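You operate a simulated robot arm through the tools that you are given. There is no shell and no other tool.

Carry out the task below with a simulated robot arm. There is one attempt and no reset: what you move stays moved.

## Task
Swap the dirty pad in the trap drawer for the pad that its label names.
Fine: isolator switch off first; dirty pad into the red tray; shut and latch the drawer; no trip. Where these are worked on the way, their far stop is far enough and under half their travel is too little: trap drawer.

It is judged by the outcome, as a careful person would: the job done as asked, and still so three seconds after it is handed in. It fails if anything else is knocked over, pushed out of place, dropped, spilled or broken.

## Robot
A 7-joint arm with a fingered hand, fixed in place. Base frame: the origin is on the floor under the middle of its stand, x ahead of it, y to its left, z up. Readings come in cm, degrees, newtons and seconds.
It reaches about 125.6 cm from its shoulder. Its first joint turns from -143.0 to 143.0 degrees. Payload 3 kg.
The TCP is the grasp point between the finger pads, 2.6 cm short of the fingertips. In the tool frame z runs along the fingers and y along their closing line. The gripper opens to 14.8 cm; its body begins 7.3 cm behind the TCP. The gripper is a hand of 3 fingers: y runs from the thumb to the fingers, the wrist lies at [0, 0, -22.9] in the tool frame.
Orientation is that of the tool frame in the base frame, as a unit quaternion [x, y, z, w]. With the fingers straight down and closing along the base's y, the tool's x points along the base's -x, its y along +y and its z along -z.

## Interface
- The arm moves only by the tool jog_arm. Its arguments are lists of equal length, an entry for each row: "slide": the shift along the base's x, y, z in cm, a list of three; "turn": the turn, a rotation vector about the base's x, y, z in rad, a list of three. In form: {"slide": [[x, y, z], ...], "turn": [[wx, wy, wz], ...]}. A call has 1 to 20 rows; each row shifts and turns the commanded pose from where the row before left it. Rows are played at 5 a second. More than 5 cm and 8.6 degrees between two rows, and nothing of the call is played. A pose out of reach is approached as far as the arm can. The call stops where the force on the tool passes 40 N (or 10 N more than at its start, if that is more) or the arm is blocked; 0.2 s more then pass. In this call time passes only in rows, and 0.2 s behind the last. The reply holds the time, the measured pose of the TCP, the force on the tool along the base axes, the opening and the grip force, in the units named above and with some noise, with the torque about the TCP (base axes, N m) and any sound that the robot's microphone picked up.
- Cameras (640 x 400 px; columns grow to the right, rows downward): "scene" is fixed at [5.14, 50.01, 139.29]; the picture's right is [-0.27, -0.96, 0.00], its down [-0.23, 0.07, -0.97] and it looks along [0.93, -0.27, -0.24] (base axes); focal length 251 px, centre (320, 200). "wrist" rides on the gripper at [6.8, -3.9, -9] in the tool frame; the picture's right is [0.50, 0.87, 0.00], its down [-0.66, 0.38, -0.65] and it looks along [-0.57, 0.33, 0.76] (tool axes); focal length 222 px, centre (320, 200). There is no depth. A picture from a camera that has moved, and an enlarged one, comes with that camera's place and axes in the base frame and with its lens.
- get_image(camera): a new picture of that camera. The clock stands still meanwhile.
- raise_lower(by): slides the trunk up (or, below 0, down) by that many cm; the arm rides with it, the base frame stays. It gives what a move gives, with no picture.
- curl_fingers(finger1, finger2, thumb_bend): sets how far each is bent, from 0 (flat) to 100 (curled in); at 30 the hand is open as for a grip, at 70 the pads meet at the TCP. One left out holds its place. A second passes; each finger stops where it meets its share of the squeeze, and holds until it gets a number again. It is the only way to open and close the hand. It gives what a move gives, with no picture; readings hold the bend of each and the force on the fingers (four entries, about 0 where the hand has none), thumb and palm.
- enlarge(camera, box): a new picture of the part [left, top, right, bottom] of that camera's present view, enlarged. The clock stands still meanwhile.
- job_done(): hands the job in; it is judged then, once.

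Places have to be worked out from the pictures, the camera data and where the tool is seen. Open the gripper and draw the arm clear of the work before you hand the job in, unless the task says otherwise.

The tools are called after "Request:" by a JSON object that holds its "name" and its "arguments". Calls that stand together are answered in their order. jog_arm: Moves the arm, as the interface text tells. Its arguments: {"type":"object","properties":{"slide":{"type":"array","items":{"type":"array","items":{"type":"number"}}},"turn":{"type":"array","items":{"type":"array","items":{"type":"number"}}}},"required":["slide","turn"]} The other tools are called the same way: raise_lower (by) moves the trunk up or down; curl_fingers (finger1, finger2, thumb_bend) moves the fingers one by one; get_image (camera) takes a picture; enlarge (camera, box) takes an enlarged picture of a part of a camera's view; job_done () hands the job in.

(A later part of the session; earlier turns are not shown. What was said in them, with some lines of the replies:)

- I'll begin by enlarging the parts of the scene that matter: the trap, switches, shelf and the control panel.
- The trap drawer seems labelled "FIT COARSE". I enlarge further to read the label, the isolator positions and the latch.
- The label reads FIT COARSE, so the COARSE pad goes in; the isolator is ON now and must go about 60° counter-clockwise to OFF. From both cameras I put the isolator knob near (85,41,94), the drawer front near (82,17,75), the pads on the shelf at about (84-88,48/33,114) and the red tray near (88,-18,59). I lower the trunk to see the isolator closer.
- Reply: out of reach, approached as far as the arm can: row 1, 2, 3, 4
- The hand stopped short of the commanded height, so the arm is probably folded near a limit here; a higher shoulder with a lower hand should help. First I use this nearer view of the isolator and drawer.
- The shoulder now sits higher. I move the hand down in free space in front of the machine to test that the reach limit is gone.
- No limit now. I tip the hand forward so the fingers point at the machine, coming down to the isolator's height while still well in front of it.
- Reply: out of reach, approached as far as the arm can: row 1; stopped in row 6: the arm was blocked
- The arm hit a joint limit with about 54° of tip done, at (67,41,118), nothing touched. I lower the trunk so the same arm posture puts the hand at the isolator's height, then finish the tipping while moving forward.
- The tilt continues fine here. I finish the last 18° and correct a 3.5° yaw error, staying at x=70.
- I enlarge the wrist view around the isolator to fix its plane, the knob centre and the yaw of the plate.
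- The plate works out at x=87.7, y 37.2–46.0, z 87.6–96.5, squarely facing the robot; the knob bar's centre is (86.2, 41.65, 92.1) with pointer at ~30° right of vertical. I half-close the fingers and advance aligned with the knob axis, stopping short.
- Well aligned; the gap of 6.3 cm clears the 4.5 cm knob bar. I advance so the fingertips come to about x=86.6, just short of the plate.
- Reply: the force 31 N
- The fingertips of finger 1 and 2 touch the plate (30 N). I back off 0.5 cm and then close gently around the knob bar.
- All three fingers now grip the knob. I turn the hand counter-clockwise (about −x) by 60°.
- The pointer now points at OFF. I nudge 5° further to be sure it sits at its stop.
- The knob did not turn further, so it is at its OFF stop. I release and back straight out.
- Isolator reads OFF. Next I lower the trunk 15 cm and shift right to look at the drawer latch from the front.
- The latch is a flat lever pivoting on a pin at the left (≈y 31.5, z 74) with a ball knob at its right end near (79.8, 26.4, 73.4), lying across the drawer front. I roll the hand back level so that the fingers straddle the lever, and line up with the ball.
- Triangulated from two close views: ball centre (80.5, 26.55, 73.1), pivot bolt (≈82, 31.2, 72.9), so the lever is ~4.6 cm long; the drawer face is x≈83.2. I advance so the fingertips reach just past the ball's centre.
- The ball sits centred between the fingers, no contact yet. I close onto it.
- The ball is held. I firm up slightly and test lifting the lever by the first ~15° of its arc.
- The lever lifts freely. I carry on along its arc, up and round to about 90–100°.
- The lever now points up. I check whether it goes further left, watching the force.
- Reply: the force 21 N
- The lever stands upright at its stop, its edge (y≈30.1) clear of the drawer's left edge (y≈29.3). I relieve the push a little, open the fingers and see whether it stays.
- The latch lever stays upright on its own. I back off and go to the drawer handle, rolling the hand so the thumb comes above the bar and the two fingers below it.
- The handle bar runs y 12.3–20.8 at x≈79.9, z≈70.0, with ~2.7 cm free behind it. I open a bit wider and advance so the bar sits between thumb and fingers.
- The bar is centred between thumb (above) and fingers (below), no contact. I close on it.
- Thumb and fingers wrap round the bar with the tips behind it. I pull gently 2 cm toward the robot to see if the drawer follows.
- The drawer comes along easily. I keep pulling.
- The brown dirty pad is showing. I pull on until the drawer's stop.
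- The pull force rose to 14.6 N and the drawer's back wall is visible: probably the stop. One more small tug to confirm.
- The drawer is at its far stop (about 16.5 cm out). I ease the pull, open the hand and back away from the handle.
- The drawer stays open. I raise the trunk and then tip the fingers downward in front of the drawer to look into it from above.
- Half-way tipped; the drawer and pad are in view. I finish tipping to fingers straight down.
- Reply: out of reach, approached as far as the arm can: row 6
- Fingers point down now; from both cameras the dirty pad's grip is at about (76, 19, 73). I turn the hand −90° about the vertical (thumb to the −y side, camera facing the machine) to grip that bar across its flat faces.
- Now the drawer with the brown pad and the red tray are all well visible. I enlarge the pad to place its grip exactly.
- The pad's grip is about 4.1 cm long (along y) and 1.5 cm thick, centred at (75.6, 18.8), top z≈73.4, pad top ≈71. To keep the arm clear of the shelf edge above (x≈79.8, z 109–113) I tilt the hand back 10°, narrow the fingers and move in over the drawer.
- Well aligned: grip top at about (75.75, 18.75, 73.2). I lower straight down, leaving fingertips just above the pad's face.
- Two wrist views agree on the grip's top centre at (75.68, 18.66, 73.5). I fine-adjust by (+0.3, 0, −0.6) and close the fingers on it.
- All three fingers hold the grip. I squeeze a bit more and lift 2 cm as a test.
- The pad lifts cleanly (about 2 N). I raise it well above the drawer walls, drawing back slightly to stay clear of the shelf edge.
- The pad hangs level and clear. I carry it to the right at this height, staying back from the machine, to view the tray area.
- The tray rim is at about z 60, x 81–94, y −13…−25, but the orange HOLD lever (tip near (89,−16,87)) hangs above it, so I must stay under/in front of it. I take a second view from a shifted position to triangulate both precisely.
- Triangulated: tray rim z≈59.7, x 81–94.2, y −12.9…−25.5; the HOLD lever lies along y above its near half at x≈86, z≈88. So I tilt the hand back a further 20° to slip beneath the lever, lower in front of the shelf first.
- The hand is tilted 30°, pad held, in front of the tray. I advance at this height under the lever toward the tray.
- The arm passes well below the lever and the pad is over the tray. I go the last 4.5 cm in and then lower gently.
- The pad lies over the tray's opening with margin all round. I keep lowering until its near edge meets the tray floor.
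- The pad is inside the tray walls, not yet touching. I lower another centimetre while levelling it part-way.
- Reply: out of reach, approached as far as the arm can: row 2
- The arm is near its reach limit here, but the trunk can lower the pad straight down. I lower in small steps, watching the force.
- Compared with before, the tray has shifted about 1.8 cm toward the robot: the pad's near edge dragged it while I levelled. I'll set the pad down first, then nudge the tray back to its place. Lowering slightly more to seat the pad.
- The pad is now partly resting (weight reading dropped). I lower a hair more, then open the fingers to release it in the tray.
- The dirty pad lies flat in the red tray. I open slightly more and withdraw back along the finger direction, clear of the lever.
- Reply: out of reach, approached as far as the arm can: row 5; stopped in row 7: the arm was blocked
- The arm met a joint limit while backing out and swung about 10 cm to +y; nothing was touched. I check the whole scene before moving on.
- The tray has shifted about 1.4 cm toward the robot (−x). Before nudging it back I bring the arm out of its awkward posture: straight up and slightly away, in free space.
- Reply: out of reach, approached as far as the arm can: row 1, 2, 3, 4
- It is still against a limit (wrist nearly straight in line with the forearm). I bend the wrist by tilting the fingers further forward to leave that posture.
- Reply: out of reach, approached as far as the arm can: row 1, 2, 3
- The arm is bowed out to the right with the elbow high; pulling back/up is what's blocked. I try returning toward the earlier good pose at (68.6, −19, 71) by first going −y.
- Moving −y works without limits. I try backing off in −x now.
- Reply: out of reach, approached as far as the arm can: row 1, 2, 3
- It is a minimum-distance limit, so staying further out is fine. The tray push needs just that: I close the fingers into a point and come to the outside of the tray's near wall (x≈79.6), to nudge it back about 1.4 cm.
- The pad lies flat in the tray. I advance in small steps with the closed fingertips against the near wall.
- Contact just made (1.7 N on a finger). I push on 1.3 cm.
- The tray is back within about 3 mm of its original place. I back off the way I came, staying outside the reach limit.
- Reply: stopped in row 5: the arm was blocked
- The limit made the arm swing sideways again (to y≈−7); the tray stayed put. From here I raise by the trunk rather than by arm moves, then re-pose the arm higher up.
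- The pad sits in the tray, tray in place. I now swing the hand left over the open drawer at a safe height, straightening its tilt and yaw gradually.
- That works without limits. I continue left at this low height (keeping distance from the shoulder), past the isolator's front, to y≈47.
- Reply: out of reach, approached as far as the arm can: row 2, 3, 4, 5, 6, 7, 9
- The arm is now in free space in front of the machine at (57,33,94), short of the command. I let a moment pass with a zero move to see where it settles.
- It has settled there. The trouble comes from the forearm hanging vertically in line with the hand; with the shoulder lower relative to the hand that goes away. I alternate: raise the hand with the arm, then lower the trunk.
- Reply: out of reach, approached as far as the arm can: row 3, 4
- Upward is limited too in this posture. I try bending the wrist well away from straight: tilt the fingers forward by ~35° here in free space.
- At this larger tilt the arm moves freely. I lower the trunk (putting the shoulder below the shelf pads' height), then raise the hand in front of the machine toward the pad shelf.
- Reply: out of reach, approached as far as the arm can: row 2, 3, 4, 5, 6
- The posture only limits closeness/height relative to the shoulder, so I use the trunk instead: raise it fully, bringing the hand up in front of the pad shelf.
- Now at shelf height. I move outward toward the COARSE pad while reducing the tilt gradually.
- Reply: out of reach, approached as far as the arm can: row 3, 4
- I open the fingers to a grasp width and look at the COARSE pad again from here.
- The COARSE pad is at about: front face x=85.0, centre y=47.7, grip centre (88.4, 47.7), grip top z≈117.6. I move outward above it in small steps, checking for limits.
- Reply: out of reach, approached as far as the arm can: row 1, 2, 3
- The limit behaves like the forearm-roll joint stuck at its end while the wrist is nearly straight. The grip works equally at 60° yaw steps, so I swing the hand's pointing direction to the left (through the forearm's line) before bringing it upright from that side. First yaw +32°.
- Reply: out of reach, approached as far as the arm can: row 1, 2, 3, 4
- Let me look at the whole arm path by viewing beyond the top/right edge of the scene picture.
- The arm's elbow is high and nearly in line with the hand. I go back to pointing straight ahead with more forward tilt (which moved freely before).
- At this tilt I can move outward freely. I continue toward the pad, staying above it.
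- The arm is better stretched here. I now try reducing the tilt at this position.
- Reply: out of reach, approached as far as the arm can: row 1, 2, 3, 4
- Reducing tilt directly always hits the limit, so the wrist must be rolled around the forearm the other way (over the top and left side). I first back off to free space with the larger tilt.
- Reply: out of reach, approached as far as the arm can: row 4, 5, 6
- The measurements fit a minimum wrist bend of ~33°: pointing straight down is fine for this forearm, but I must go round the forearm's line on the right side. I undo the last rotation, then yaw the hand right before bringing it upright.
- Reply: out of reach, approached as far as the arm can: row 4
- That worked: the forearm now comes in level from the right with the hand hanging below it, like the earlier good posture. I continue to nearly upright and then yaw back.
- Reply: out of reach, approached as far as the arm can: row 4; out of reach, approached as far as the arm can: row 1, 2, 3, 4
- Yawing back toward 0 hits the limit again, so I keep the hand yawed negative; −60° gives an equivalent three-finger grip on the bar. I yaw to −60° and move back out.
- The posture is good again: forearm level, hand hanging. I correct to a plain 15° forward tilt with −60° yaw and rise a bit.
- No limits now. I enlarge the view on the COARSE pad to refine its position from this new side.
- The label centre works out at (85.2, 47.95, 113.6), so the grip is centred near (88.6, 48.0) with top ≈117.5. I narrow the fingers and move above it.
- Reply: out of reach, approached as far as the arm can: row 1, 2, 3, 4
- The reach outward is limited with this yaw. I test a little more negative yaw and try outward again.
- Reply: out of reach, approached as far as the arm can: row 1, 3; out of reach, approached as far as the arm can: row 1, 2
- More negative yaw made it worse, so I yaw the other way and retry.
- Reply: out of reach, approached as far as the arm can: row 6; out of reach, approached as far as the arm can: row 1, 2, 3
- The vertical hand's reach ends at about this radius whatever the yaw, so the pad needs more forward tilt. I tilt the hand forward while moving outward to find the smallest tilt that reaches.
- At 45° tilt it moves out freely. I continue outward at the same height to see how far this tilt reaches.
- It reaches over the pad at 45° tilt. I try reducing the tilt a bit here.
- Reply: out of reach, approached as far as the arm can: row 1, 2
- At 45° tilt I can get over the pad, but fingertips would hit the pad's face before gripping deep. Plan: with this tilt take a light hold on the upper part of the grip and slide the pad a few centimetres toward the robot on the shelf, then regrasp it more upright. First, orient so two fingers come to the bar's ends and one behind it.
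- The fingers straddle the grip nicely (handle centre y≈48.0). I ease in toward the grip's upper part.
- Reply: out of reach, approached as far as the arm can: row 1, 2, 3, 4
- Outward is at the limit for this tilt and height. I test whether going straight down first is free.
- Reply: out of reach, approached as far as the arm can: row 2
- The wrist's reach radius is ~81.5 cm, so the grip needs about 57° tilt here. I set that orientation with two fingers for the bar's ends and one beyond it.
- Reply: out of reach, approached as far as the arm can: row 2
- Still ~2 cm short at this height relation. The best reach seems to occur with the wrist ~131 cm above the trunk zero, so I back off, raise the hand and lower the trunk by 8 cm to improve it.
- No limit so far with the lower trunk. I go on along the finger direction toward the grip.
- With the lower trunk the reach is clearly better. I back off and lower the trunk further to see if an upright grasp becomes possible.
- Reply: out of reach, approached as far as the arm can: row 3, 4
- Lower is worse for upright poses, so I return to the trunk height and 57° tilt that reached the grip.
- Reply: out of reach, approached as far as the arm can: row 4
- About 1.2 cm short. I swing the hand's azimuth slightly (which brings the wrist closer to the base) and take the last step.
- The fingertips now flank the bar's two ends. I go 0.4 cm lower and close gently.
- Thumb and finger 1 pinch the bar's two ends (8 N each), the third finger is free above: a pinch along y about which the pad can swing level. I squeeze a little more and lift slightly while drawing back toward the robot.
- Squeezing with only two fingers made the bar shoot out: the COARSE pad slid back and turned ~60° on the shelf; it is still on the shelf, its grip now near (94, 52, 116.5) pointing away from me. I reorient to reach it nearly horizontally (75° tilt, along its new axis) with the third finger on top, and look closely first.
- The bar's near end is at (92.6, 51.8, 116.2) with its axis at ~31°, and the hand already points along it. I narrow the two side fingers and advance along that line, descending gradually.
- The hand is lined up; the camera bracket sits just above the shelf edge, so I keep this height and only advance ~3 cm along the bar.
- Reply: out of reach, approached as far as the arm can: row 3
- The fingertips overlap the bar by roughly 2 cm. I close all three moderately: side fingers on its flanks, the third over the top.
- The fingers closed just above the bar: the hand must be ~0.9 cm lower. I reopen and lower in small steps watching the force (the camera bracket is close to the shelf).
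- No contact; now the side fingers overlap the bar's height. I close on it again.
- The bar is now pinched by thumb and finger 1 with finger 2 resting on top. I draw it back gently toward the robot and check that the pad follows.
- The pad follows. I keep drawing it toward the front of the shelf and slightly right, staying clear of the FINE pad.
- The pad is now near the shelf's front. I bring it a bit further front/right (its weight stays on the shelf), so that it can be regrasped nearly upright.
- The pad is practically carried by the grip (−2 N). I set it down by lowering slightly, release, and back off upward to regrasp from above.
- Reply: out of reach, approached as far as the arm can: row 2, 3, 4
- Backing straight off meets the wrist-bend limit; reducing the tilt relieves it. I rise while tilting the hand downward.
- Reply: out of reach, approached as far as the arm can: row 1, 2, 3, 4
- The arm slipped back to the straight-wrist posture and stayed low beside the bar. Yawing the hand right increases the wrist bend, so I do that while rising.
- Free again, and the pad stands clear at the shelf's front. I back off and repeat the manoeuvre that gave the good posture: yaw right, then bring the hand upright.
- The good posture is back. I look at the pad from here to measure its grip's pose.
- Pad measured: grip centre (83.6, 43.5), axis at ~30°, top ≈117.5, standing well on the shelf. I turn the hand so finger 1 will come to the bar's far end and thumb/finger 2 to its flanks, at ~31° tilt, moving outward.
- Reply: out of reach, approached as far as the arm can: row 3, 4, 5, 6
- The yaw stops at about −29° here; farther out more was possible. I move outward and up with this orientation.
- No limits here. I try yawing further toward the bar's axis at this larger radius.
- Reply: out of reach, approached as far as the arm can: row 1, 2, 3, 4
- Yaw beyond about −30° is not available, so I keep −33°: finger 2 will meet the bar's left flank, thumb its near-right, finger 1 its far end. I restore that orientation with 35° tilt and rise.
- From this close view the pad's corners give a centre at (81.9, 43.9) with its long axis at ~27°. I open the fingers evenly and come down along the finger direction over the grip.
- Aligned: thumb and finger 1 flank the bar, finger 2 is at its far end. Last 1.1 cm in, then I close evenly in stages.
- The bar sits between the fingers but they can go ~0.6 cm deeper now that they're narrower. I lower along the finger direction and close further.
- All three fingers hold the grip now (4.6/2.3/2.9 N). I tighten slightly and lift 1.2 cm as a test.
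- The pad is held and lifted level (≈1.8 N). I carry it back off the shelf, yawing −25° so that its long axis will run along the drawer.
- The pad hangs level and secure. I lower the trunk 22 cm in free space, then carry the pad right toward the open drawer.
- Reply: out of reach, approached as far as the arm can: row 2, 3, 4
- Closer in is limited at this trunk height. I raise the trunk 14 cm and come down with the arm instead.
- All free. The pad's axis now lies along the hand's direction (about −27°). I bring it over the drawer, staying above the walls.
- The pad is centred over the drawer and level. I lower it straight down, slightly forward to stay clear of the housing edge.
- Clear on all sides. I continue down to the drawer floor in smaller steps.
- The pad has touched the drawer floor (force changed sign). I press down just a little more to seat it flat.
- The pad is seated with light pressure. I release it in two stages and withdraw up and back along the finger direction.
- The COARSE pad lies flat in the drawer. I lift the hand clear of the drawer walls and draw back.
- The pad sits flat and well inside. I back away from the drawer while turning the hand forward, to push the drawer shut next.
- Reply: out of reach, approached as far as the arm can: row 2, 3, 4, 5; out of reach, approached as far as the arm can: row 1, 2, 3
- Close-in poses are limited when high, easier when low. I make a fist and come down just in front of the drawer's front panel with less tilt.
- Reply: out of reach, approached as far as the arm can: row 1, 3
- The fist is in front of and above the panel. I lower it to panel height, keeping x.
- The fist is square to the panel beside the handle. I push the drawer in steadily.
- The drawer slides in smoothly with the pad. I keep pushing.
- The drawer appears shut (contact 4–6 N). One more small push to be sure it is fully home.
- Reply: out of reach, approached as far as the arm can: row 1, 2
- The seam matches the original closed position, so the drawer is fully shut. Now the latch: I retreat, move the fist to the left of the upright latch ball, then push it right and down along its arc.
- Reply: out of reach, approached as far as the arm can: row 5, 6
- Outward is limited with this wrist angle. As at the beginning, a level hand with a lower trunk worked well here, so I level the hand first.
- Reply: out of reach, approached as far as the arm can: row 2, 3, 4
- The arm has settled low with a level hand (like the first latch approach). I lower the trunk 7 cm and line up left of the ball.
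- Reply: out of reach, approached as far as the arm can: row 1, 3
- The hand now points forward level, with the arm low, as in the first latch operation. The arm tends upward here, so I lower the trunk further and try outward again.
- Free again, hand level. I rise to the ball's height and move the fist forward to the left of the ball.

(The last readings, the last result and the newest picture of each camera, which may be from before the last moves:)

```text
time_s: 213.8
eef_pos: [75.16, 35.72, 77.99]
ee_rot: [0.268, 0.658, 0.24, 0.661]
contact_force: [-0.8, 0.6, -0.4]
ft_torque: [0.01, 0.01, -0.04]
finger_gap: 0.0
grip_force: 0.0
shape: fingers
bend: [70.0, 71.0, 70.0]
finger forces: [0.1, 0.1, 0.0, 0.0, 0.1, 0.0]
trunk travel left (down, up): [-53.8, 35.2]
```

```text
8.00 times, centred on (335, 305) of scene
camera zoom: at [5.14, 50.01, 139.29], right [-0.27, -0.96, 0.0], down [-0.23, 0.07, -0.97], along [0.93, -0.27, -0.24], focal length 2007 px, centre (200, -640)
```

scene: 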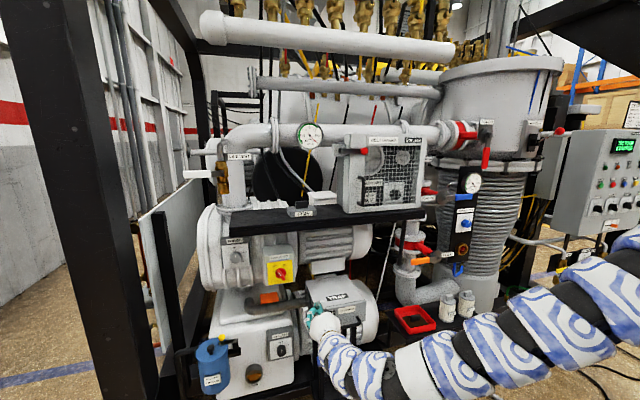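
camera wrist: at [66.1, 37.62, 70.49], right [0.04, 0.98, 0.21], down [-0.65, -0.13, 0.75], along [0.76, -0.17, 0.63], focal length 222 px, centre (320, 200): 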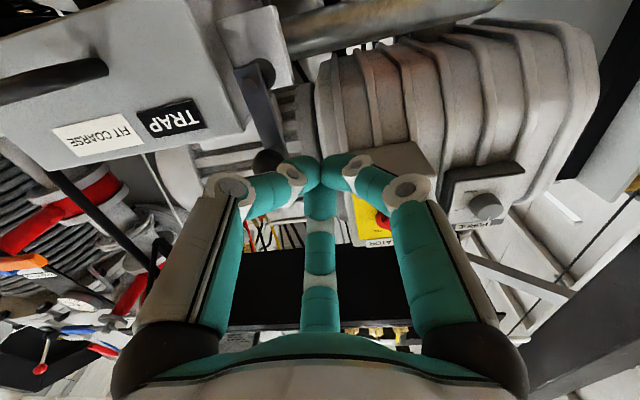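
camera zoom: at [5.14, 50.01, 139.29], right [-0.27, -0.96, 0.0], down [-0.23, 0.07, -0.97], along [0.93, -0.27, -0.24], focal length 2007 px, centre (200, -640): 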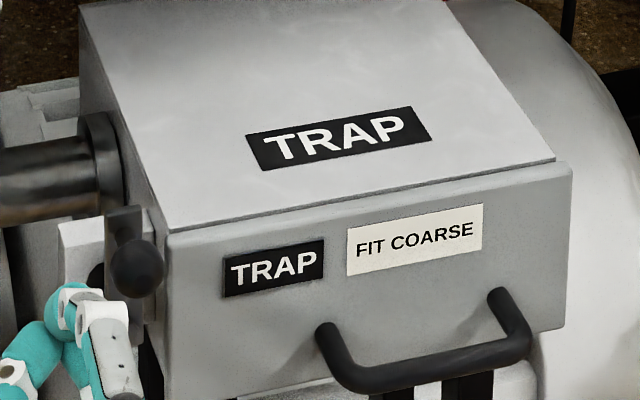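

The ball is at (80.5, 31.3, 77.8), the fist left of it. I move in beside it and push it right along its arc in small steps.

Request:
{"name": "jog_arm", "arguments": {"slide": [[1.5, 0, 0], [1.4, 0, 0.2], [0, -1.2, 0.2], [0, -1.2, 0.3], [0, -1.2, 0.1]], "turn": [[0, 0, 0], [0, 0, 0], [0, 0, 0], [0, 0, 0], [0, 0, 0]]}}

Request:
{"name": "enlarge", "arguments": {"camera": "scene", "box": [300, 280, 370, 330]}}

Request:
{"name": "get_image", "arguments": {"camera": "wrist"}}

```text
time_s: 215.1
eef_pos: [78.04, 32.11, 78.78]
ee_rot: [0.267, 0.659, 0.239, 0.661]
contact_force: [-0.2, -0.2, 0.0]
ft_torque: [-0.01, 0.0, 0.01]
finger_gap: 0.0
grip_force: 0.1
shape: fingers
bend: [70.0, 71.0, 70.0]
finger forces: [0.0, 0.0, 0.0, 0.0, 0.0, 0.0]
trunk travel left (down, up): [-53.8, 35.2]
```

```text
8.00 times, centred on (335, 305) of scene
camera zoom: at [5.14, 50.01, 139.29], right [-0.27, -0.96, 0.0], down [-0.23, 0.07, -0.97], along [0.93, -0.27, -0.24], focal length 2007 px, centre (200, -640)
```

zoom: 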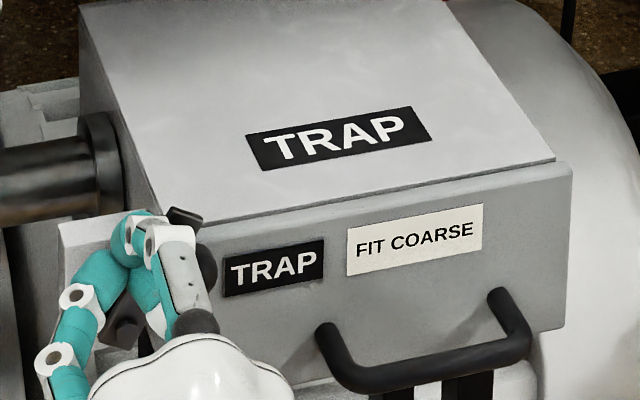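

```text
taken
camera wrist: at [68.94, 34.02, 71.19], right [0.04, 0.98, 0.21], down [-0.65, -0.13, 0.75], along [0.76, -0.17, 0.63], focal length 222 px, centre (320, 200)
```

wrist: 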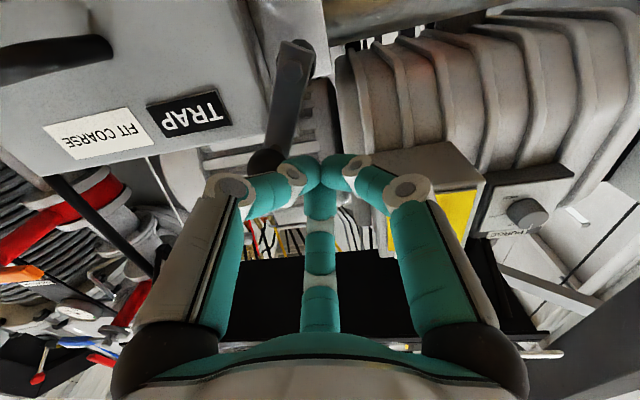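

The lever is leaning over toward the drawer. I continue along the arc.

Request:
{"name": "jog_arm", "arguments": {"slide": [[0, -1.2, 0], [0, -1.2, -0.3], [0, -1.0, -0.6], [0, -0.8, -0.8], [0, -0.5, -0.9]], "turn": [[0, 0, 0], [0, 0, 0], [0, 0, 0], [0, 0, 0], [0, 0, 0]]}}

Request:
{"name": "enlarge", "arguments": {"camera": "scene", "box": [300, 280, 370, 330]}}

Request:
{"name": "get_image", "arguments": {"camera": "wrist"}}

```text
time_s: 216.2
eef_pos: [77.94, 27.46, 76.31]
ee_rot: [0.267, 0.659, 0.239, 0.662]
contact_force: [0.5, 0.2, -0.8]
ft_torque: [0.01, -0.01, -0.02]
finger_gap: 0.0
grip_force: 0.0
shape: fingers
bend: [70.0, 71.0, 70.0]
finger forces: [0.0, 0.0, 0.1, 0.1, 0.0, 0.0]
trunk travel left (down, up): [-53.8, 35.2]
```

```text
8.00 times, centred on (335, 305) of scene
camera zoom: at [5.14, 50.01, 139.29], right [-0.27, -0.96, 0.0], down [-0.23, 0.07, -0.97], along [0.93, -0.27, -0.24], focal length 2007 px, centre (200, -640)
```

zoom: 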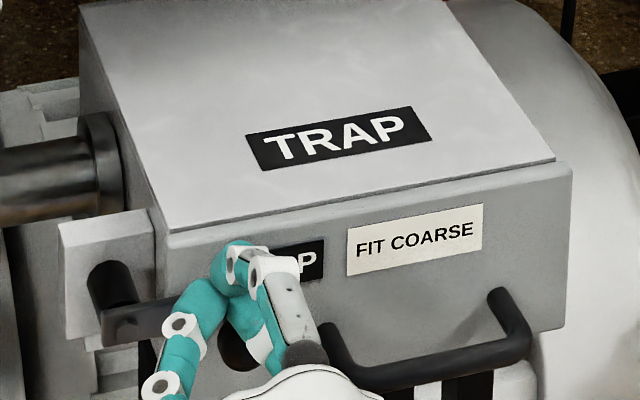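

```text
taken
camera wrist: at [68.86, 29.44, 68.75], right [0.04, 0.98, 0.21], down [-0.65, -0.13, 0.75], along [0.76, -0.17, 0.63], focal length 222 px, centre (320, 200)
```

wrist: 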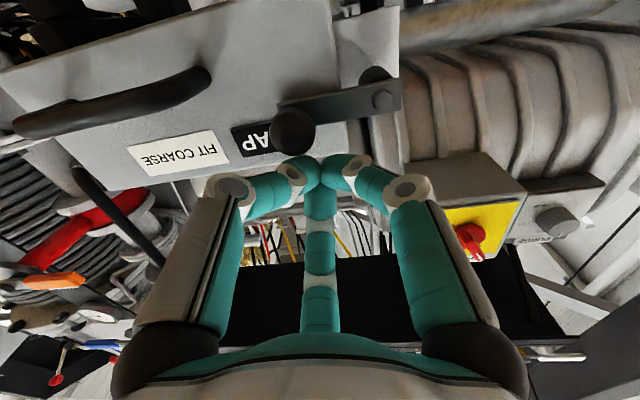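

The lever is almost level across the drawer front. I press the ball down to its stop.

Request:
{"name": "jog_arm", "arguments": {"slide": [[0, -0.5, -0.5], [0, -0.2, -0.5], [0, 0, -0.4], [0, 0, -0.4]], "turn": [[0, 0, 0], [0, 0, 0], [0, 0, 0], [0, 0, 0]]}}

Request:
{"name": "enlarge", "arguments": {"camera": "scene", "box": [300, 280, 370, 330]}}

Request:
{"name": "enlarge", "arguments": {"camera": "wrist", "box": [200, 40, 420, 220]}}

```text
time_s: 217.2
eef_pos: [78.11, 26.57, 75.07]
ee_rot: [0.269, 0.655, 0.24, 0.664]
contact_force: [-2.8, -15.7, 29.4]
ft_torque: [-0.35, -0.39, -0.25]
finger_gap: 0.0
grip_force: 18.0
shape: fingers
bend: [69.0, 69.0, 71.0]
finger forces: [0.0, 0.1, 0.0, 0.1, 37.1, 0.0]
trunk travel left (down, up): [-53.8, 35.2]
```

```text
8.00 times, centred on (335, 305) of scene
camera zoom: at [5.14, 50.01, 139.29], right [-0.27, -0.96, 0.0], down [-0.23, 0.07, -0.97], along [0.93, -0.27, -0.24], focal length 2007 px, centre (200, -640)
```

zoom: 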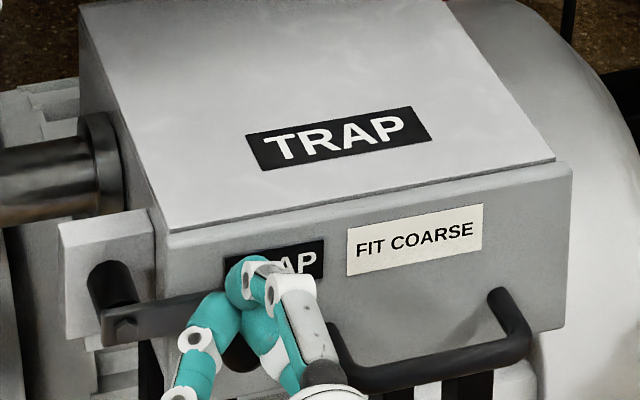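

```text
2.22 times, centred on (310, 130) of wrist
camera zoom: at [69.12, 28.63, 67.49], right [0.04, 0.98, 0.21], down [-0.66, -0.13, 0.74], along [0.75, -0.17, 0.64], focal length 494 px, centre (342, 356)
```

zoom: 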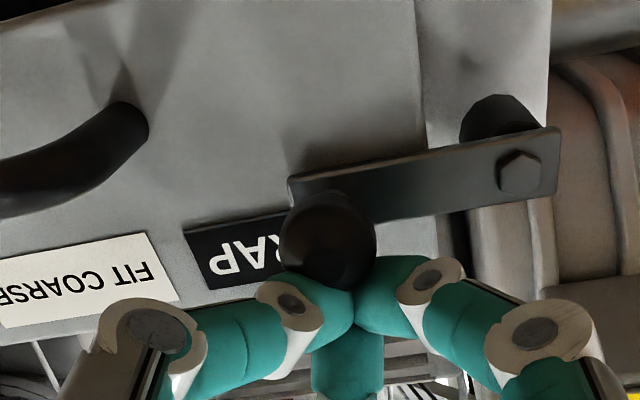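

The lever is firmly at its stop, level across the front (29 N). I lift off and back away.

Request:
{"name": "jog_arm", "arguments": {"slide": [[0, 0.3, 1], [-0.5, 0, 1], [-2.5, 0, 0], [-3.5, 0, 0], [-3.5, 0, 0]], "turn": [[0, 0, 0], [0, 0, 0], [0, 0, 0], [0, 0, 0], [0, 0, 0]]}}

Request:
{"name": "get_image", "arguments": {"camera": "scene"}}

Request:
{"name": "enlarge", "arguments": {"camera": "scene", "box": [300, 280, 370, 330]}}

Request:
{"name": "get_image", "arguments": {"camera": "wrist"}}

```text
time_s: 218.4
eef_pos: [67.94, 27.12, 76.32]
ee_rot: [0.269, 0.658, 0.238, 0.662]
contact_force: [0.8, 0.0, 0.6]
ft_torque: [0.03, 0.0, 0.01]
finger_gap: 0.01
grip_force: 0.1
shape: fingers
bend: [70.0, 71.0, 70.0]
finger forces: [0.0, 0.0, 0.0, 0.0, 0.1, 0.0]
trunk travel left (down, up): [-53.8, 35.2]
```

```text
taken
```

scene: 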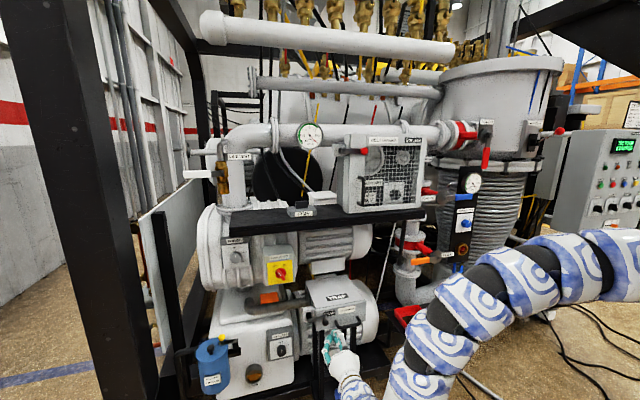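

```text
8.00 times, centred on (335, 305) of scene
camera zoom: at [5.14, 50.01, 139.29], right [-0.27, -0.96, 0.0], down [-0.23, 0.07, -0.97], along [0.93, -0.27, -0.24], focal length 2007 px, centre (200, -640)
```

zoom: 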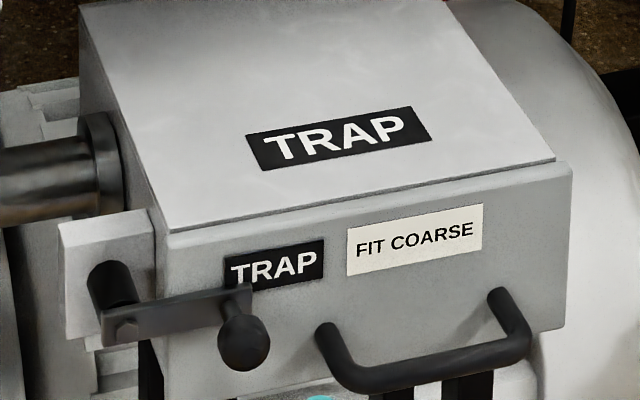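

```text
taken
camera wrist: at [58.93, 29.12, 68.81], right [0.04, 0.98, 0.21], down [-0.65, -0.13, 0.75], along [0.76, -0.17, 0.63], focal length 222 px, centre (320, 200)
```

wrist: 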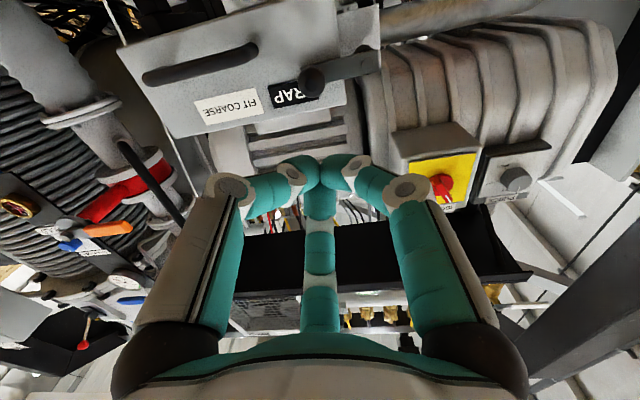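

Drawer shut and latched exactly as at the start. I check the other items: FINE pad, tray, filters, isolator, HOLD lever and display.

Request:
{"name": "enlarge", "arguments": {"camera": "scene", "box": [230, 195, 330, 240]}}

Request:
{"name": "enlarge", "arguments": {"camera": "scene", "box": [255, 240, 310, 295]}}

Request:
{"name": "enlarge", "arguments": {"camera": "scene", "box": [590, 120, 640, 170]}}

Request:
{"name": "enlarge", "arguments": {"camera": "scene", "box": [200, 120, 440, 240]}}

```text
6.40 times, centred on (280, 218) of scene
camera zoom: at [5.14, 50.01, 139.29], right [-0.27, -0.96, 0.0], down [-0.23, 0.07, -0.97], along [0.93, -0.27, -0.24], focal length 1605 px, centre (576, 88)
```

zoom: 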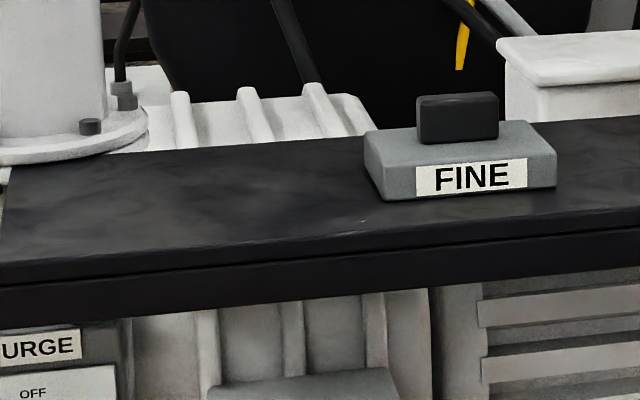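

```text
7.27 times, centred on (282, 268) of scene
camera zoom: at [5.14, 50.01, 139.29], right [-0.27, -0.96, 0.0], down [-0.23, 0.07, -0.97], along [0.93, -0.27, -0.24], focal length 1824 px, centre (593, -291)
```

zoom: 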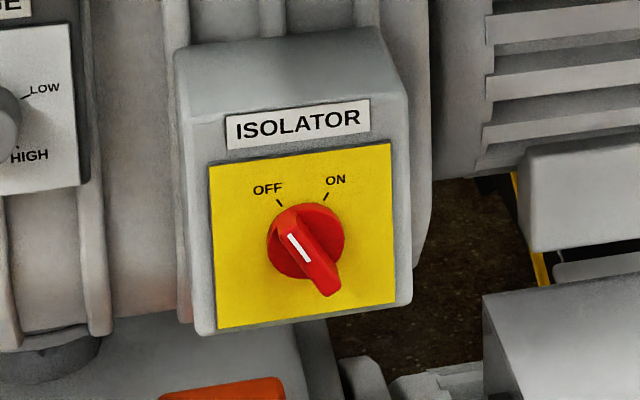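

```text
8.00 times, centred on (615, 145) of scene
camera zoom: at [5.14, 50.01, 139.29], right [-0.27, -0.96, 0.0], down [-0.23, 0.07, -0.97], along [0.93, -0.27, -0.24], focal length 2007 px, centre (-2040, 640)
```

zoom: 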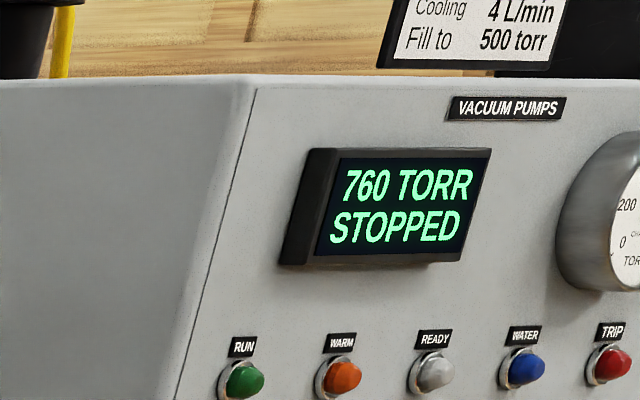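

```text
2.67 times, centred on (320, 180) of scene
camera zoom: at [5.14, 50.01, 139.29], right [-0.27, -0.96, 0.0], down [-0.23, 0.07, -0.97], along [0.93, -0.27, -0.24], focal length 669 px, centre (320, 253)
```

zoom: 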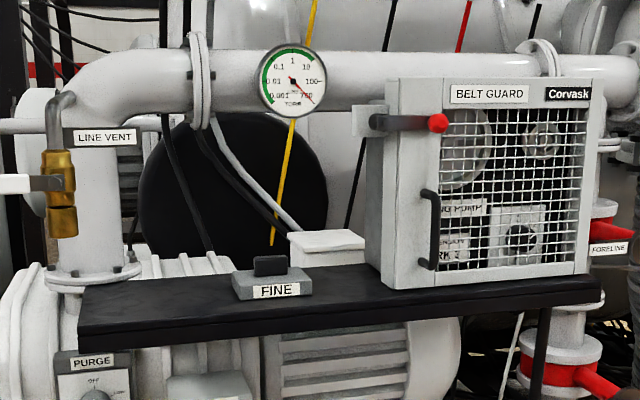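

FINE is untouched, isolator OFF, display STOPPED with no trip. I open the hand and draw the arm further back from the work.

Request:
{"name": "curl_fingers", "arguments": {"finger1": 30, "finger2": 30, "thumb_bend": 30}}

Request:
{"name": "jog_arm", "arguments": {"slide": [[-2.5, 0, 0.3], [-2.5, 0, 0.3], [-2.5, 0, 0.3]], "turn": [[0, 0, 0], [0, 0, 0], [0, 0, 0]]}}

Request:
{"name": "get_image", "arguments": {"camera": "scene"}}

```text
time_s: 219.4
eef_pos: [67.99, 27.27, 76.27]
ee_rot: [0.268, 0.658, 0.239, 0.661]
contact_force: [0.3, 0.2, 0.5]
ft_torque: [0.0, 0.02, -0.02]
finger_gap: 12.65
grip_force: 0.1
shape: fingers
bend: [30.0, 30.0, 30.0]
finger forces: [0.1, 0.0, 0.1, 0.0, 0.0, 0.0]
trunk travel left (down, up): [-53.8, 35.2]
```

```text
time_s: 220.2
eef_pos: [60.52, 27.1, 77.57]
ee_rot: [0.267, 0.658, 0.239, 0.662]
contact_force: [-0.5, -0.8, 0.3]
ft_torque: [0.02, -0.01, 0.0]
finger_gap: 12.65
grip_force: 0.0
shape: fingers
bend: [30.0, 30.0, 30.0]
finger forces: [0.0, 0.0, 0.0, 0.0, 0.1, 0.0]
trunk travel left (down, up): [-53.8, 35.2]
```

```text
taken
```

scene: 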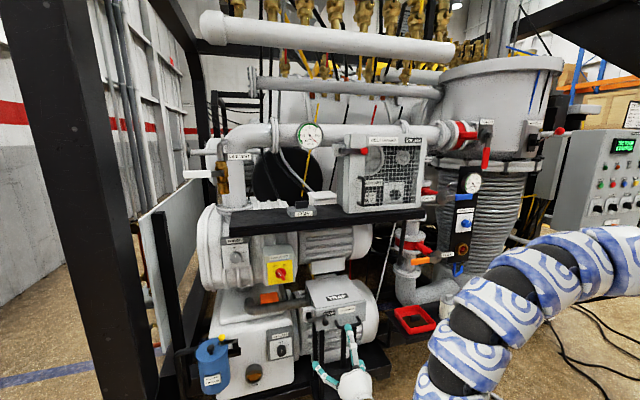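

Request:
{"name": "enlarge", "arguments": {"camera": "scene", "box": [385, 285, 485, 340]}}

Request:
{"name": "enlarge", "arguments": {"camera": "scene", "box": [290, 260, 410, 390]}}

Request:
{"name": "get_image", "arguments": {"camera": "wrist"}}

```text
6.40 times, centred on (435, 312) of scene
camera zoom: at [5.14, 50.01, 139.29], right [-0.27, -0.96, 0.0], down [-0.23, 0.07, -0.97], along [0.93, -0.27, -0.24], focal length 1605 px, centre (-416, -520)
```

zoom: 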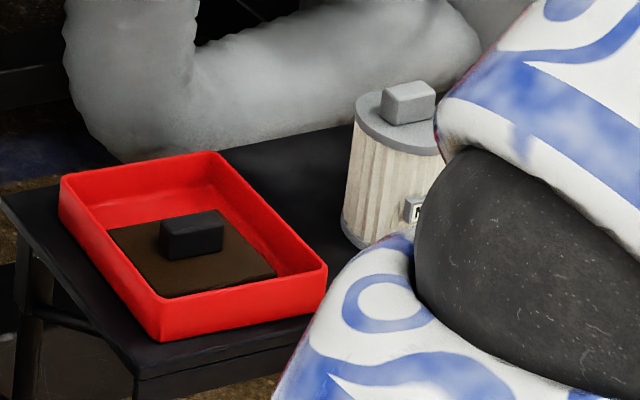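

```text
3.08 times, centred on (350, 325) of scene
camera zoom: at [5.14, 50.01, 139.29], right [-0.27, -0.96, 0.0], down [-0.23, 0.07, -0.97], along [0.93, -0.27, -0.24], focal length 772 px, centre (228, -185)
```

zoom: 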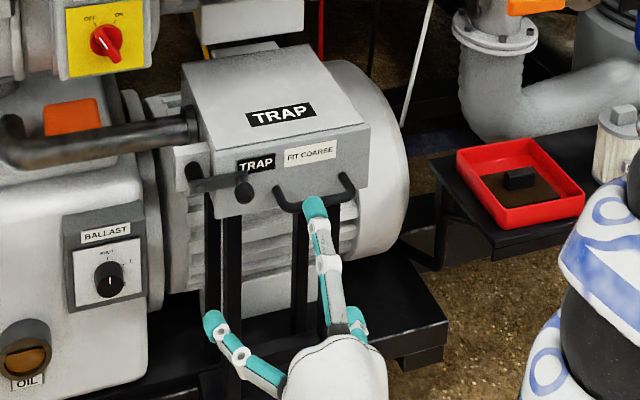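

```text
taken
camera wrist: at [51.57, 29.09, 69.97], right [0.04, 0.98, 0.21], down [-0.65, -0.13, 0.75], along [0.76, -0.17, 0.63], focal length 222 px, centre (320, 200)
```

wrist: 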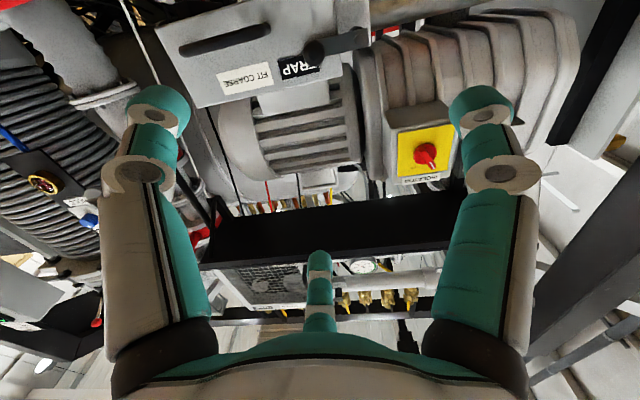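

Everything is as wanted: drawer shut and latched with the COARSE pad inside, dirty pad flat in the red tray, isolator OFF. I draw back a few more centimetres before handing in.

Request:
{"name": "jog_arm", "arguments": {"slide": [[-2, 0, 0], [-2, 0, 0], [-1.5, 0, 0]], "turn": [[0, 0, 0], [0, 0, 0], [0, 0, 0]]}}

Request:
{"name": "get_image", "arguments": {"camera": "scene"}}

```text
time_s: 221.1
eef_pos: [54.99, 27.07, 77.46]
ee_rot: [0.267, 0.659, 0.239, 0.662]
contact_force: [0.8, -0.6, 0.4]
ft_torque: [-0.01, 0.0, 0.0]
finger_gap: 12.65
grip_force: 0.0
shape: fingers
bend: [30.0, 30.0, 30.0]
finger forces: [0.1, 0.1, 0.1, 0.0, 0.0, 0.0]
trunk travel left (down, up): [-53.8, 35.2]
```

```text
taken
```

scene: 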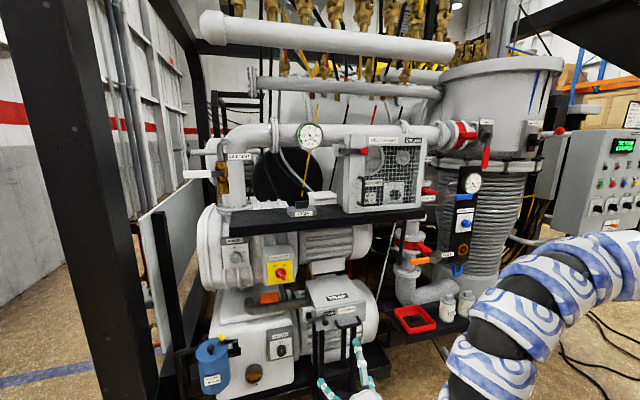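

The arm is clear with the hand open, both filters stand in place, and all steps are done. I hand the job in.

Request:
{"name": "job_done", "arguments": {}}

```text
The job is handed in.
```

The pads are swapped and the job is handed in. The trap drawer's label reads FIT COARSE, so the COARSE pad is now lying flat in it.

- **Isolator:** I turned it OFF before touching anything else and it is still OFF. The display reads STOPPED, with no trip.
- **Dirty pad:** It is flat in the red tray. While I was setting it down the tray slid about 1.4 cm toward the robot. I nudged it back to within about 3 mm of where it started.
- **Drawer:** I pulled it to its far stop for the swap, then pushed it fully shut. The latch lever is down at its stop across the drawer front.
- **COARSE pad:** My first grip slipped, and the pad slid back and turned on the shelf without falling. I drew it forward, regrasped it and placed it in the drawer. It sits turned from the way the dirty pad lay, clear of the walls.
- **Everything else:** The FINE pad is where it was, and the MIST and ODOUR filters are standing in place. The hand is open and the arm is drawn back from the machine.
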